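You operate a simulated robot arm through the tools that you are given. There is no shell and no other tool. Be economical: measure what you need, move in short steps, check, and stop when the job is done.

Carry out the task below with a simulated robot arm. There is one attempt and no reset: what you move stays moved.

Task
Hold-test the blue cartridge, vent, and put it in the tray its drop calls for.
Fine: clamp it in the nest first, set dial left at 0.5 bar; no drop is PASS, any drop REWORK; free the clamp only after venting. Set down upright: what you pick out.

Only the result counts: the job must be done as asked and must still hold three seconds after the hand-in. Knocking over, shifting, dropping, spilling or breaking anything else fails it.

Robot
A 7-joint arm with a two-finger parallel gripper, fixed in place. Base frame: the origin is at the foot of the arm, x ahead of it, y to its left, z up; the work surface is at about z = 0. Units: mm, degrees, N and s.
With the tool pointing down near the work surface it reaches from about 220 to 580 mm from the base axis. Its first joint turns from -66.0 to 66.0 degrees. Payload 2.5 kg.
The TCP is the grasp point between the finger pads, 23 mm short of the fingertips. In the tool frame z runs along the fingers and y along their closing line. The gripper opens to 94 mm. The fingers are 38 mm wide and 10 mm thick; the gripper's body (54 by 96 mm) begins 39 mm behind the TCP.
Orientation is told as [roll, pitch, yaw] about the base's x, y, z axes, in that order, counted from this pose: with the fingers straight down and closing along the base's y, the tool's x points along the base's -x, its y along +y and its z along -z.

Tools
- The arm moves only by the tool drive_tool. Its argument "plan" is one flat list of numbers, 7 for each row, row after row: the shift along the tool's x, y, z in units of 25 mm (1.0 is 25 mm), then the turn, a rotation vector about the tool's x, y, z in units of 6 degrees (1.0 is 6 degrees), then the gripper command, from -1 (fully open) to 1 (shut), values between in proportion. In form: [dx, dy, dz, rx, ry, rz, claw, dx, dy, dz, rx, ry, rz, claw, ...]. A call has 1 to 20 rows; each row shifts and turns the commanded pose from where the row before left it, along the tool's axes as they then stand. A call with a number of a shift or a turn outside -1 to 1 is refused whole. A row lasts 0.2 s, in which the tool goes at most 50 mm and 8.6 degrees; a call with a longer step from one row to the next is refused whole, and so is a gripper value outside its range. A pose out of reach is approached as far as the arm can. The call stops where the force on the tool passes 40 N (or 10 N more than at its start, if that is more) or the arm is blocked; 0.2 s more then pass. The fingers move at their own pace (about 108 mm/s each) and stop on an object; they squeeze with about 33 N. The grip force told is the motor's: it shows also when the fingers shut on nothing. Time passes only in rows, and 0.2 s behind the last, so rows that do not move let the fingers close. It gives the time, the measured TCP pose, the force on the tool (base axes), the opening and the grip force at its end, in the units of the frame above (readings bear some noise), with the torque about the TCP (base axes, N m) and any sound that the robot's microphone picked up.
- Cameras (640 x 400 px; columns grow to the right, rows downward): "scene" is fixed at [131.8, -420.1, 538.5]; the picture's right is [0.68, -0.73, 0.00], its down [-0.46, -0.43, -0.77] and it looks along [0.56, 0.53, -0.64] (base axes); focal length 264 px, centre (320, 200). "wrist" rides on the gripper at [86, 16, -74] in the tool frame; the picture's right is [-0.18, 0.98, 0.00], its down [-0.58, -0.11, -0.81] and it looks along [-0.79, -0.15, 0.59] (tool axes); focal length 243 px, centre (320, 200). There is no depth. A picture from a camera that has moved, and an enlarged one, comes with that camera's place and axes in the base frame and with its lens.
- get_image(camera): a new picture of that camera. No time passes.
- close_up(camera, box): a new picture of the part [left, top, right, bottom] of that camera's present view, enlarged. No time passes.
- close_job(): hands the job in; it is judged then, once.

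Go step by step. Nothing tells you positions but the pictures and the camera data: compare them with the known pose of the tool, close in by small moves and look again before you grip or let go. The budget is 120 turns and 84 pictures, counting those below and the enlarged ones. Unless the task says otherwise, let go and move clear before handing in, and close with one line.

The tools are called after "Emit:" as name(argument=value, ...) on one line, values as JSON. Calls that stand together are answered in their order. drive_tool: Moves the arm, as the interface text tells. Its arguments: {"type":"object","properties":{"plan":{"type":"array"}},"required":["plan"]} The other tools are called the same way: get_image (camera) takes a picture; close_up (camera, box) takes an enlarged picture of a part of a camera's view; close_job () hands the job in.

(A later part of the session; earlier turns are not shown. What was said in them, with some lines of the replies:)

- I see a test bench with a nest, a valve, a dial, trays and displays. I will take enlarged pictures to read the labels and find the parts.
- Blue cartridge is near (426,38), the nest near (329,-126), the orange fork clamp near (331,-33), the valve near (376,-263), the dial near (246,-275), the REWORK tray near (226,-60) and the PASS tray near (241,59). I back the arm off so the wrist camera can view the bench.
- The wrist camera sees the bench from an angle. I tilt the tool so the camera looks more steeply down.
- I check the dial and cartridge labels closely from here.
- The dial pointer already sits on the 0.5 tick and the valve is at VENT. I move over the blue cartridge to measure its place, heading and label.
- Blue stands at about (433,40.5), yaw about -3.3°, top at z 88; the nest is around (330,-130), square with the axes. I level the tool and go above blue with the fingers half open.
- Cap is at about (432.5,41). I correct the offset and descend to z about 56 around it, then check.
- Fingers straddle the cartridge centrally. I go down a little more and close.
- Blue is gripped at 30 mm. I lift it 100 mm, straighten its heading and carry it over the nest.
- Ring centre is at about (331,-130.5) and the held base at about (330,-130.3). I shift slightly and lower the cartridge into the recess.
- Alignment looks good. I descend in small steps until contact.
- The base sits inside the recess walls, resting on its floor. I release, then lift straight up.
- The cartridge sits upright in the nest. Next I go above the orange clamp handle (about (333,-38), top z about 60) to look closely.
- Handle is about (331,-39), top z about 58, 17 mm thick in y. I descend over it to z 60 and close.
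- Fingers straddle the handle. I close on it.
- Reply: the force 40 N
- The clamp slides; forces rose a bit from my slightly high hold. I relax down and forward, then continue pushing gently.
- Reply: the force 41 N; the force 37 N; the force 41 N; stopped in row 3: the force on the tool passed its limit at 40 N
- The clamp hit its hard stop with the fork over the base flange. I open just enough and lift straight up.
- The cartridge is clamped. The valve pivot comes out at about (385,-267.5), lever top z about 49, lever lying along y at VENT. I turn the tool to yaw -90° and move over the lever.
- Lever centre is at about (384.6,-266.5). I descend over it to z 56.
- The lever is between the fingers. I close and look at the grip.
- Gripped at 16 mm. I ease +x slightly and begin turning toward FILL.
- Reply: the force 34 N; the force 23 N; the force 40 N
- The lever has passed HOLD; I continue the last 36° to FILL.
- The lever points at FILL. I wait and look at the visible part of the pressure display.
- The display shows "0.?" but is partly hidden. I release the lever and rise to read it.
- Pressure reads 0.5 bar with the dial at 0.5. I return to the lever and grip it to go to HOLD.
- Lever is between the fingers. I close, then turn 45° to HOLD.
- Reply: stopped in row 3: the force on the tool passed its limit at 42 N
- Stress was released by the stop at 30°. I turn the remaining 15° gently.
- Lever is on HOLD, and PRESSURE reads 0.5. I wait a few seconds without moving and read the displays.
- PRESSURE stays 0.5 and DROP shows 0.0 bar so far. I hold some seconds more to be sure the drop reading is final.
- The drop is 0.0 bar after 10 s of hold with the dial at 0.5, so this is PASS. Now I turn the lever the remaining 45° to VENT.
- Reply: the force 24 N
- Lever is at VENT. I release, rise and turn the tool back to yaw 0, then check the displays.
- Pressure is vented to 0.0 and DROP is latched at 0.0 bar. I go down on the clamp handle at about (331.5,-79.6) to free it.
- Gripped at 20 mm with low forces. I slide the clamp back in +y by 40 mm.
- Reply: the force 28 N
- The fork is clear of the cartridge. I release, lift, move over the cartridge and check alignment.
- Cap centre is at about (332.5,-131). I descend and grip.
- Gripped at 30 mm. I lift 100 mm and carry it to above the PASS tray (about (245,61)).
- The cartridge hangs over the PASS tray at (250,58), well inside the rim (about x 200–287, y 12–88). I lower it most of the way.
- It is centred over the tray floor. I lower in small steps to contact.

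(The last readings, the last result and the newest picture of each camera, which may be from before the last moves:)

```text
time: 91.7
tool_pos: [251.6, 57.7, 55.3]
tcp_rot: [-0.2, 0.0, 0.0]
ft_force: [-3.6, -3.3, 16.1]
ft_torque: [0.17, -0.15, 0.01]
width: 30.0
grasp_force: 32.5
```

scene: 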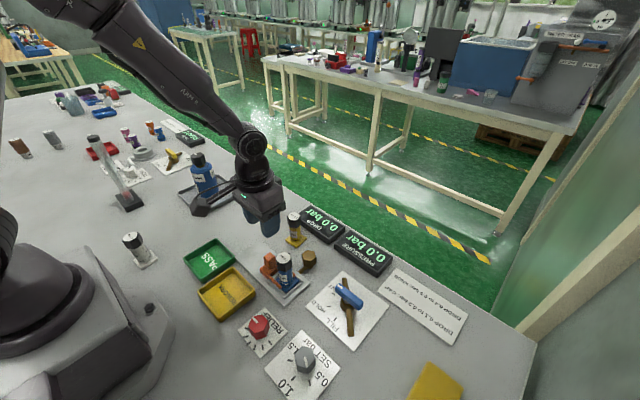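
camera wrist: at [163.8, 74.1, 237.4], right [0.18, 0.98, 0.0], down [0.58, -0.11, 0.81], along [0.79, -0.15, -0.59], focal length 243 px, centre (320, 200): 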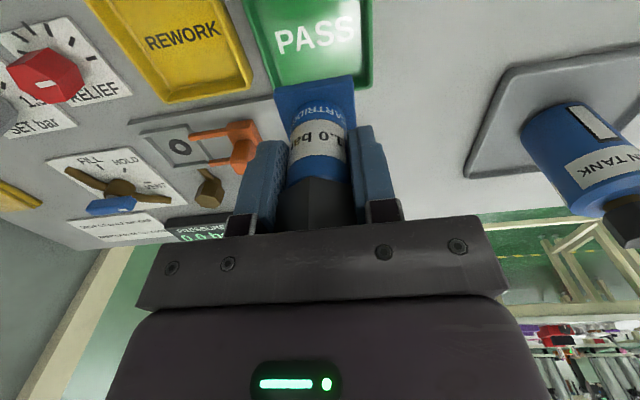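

Contact with the tray floor at z about 55. I release gently, then rise straight up and look.

Emit:
drive_tool(plan=[0, 0, -0.04, 0, 0, 0, 1, 0, 0, 0, 0, 0, 0, 0.2, 0, 0, 0, 0, 0, 0, -0.2, 0, 0, 0, 0, 0, 0, -0.2, 0, 0, -0.5, 0, 0, 0, -0.2, 0, 0, -1, 0, 0, 0, -0.2, 0, 0, -1, 0, 0, 0, -0.2, 0, 0, -1, 0, 0, 0, -0.2, 0, 0, -1, 0, 0, 0, -0.2, -0.8, 0, -0.5, 0, 0, 0, -0.2, -0.8, 0, 0, 0, 0, 0, -0.2, 0, 0, 0, 0, 0, 0, -0.2])

Emit:
get_image(camera="scene")

Emit:
close_up(camera="scene", box=[150, 200, 270, 320])

Emit:
close_up(camera="scene", box=[262, 322, 342, 400])

```text
time: 94.3
tool_pos: [289.8, 59.5, 182.1]
tcp_rot: [-0.2, 0.0, 0.0]
ft_force: [0.2, 0.4, 0.6]
ft_torque: [0.02, 0.01, -0.01]
width: 56.3
grasp_force: 0.0
```

```text
8 pictures are left
```

scene: 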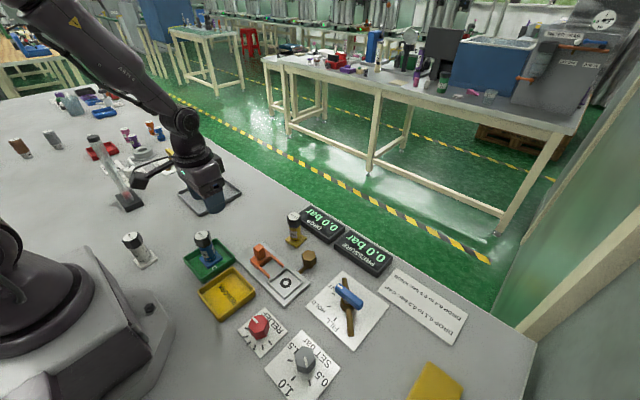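

```text
3.33 times, centred on (210, 260) of scene
camera zoom: at [131.8, -420.1, 538.5], right [0.68, -0.73, 0.0], down [-0.46, -0.43, -0.77], along [0.56, 0.53, -0.64], focal length 882 px, centre (687, 0)
```

zoom: 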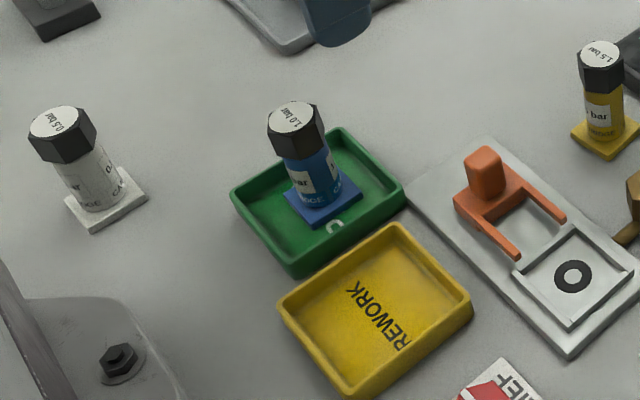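

```text
5.13 times, centred on (302, 361) of scene
camera zoom: at [131.8, -420.1, 538.5], right [0.68, -0.73, 0.0], down [-0.46, -0.43, -0.77], along [0.56, 0.53, -0.64], focal length 1356 px, centre (412, -626)
```

zoom: 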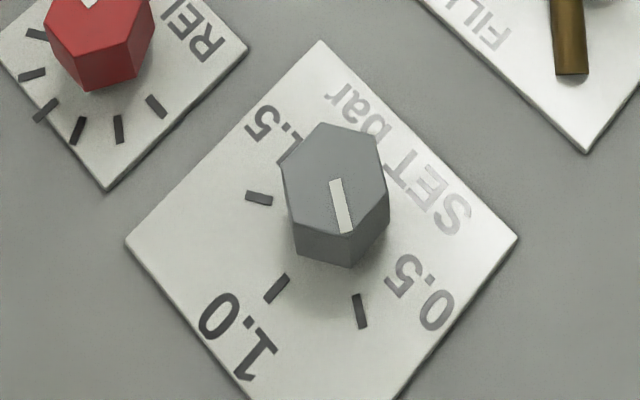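

The blue cartridge stands upright in the PASS tray, the dial is at 0.5, the valve is at VENT, the clamp is free and the arm is clear. I hand in.

Emit:
close_job()

```text
The job is handed in.
```

The blue cartridge showed no drop (0.0 bar after about 10 s of hold at 0.5 bar), so I vented it, freed the clamp and stood it upright in the PASS tray. Its label says 1.0 bar, but I took your 0.5 bar as the test pressure and did not test it at 1.0.
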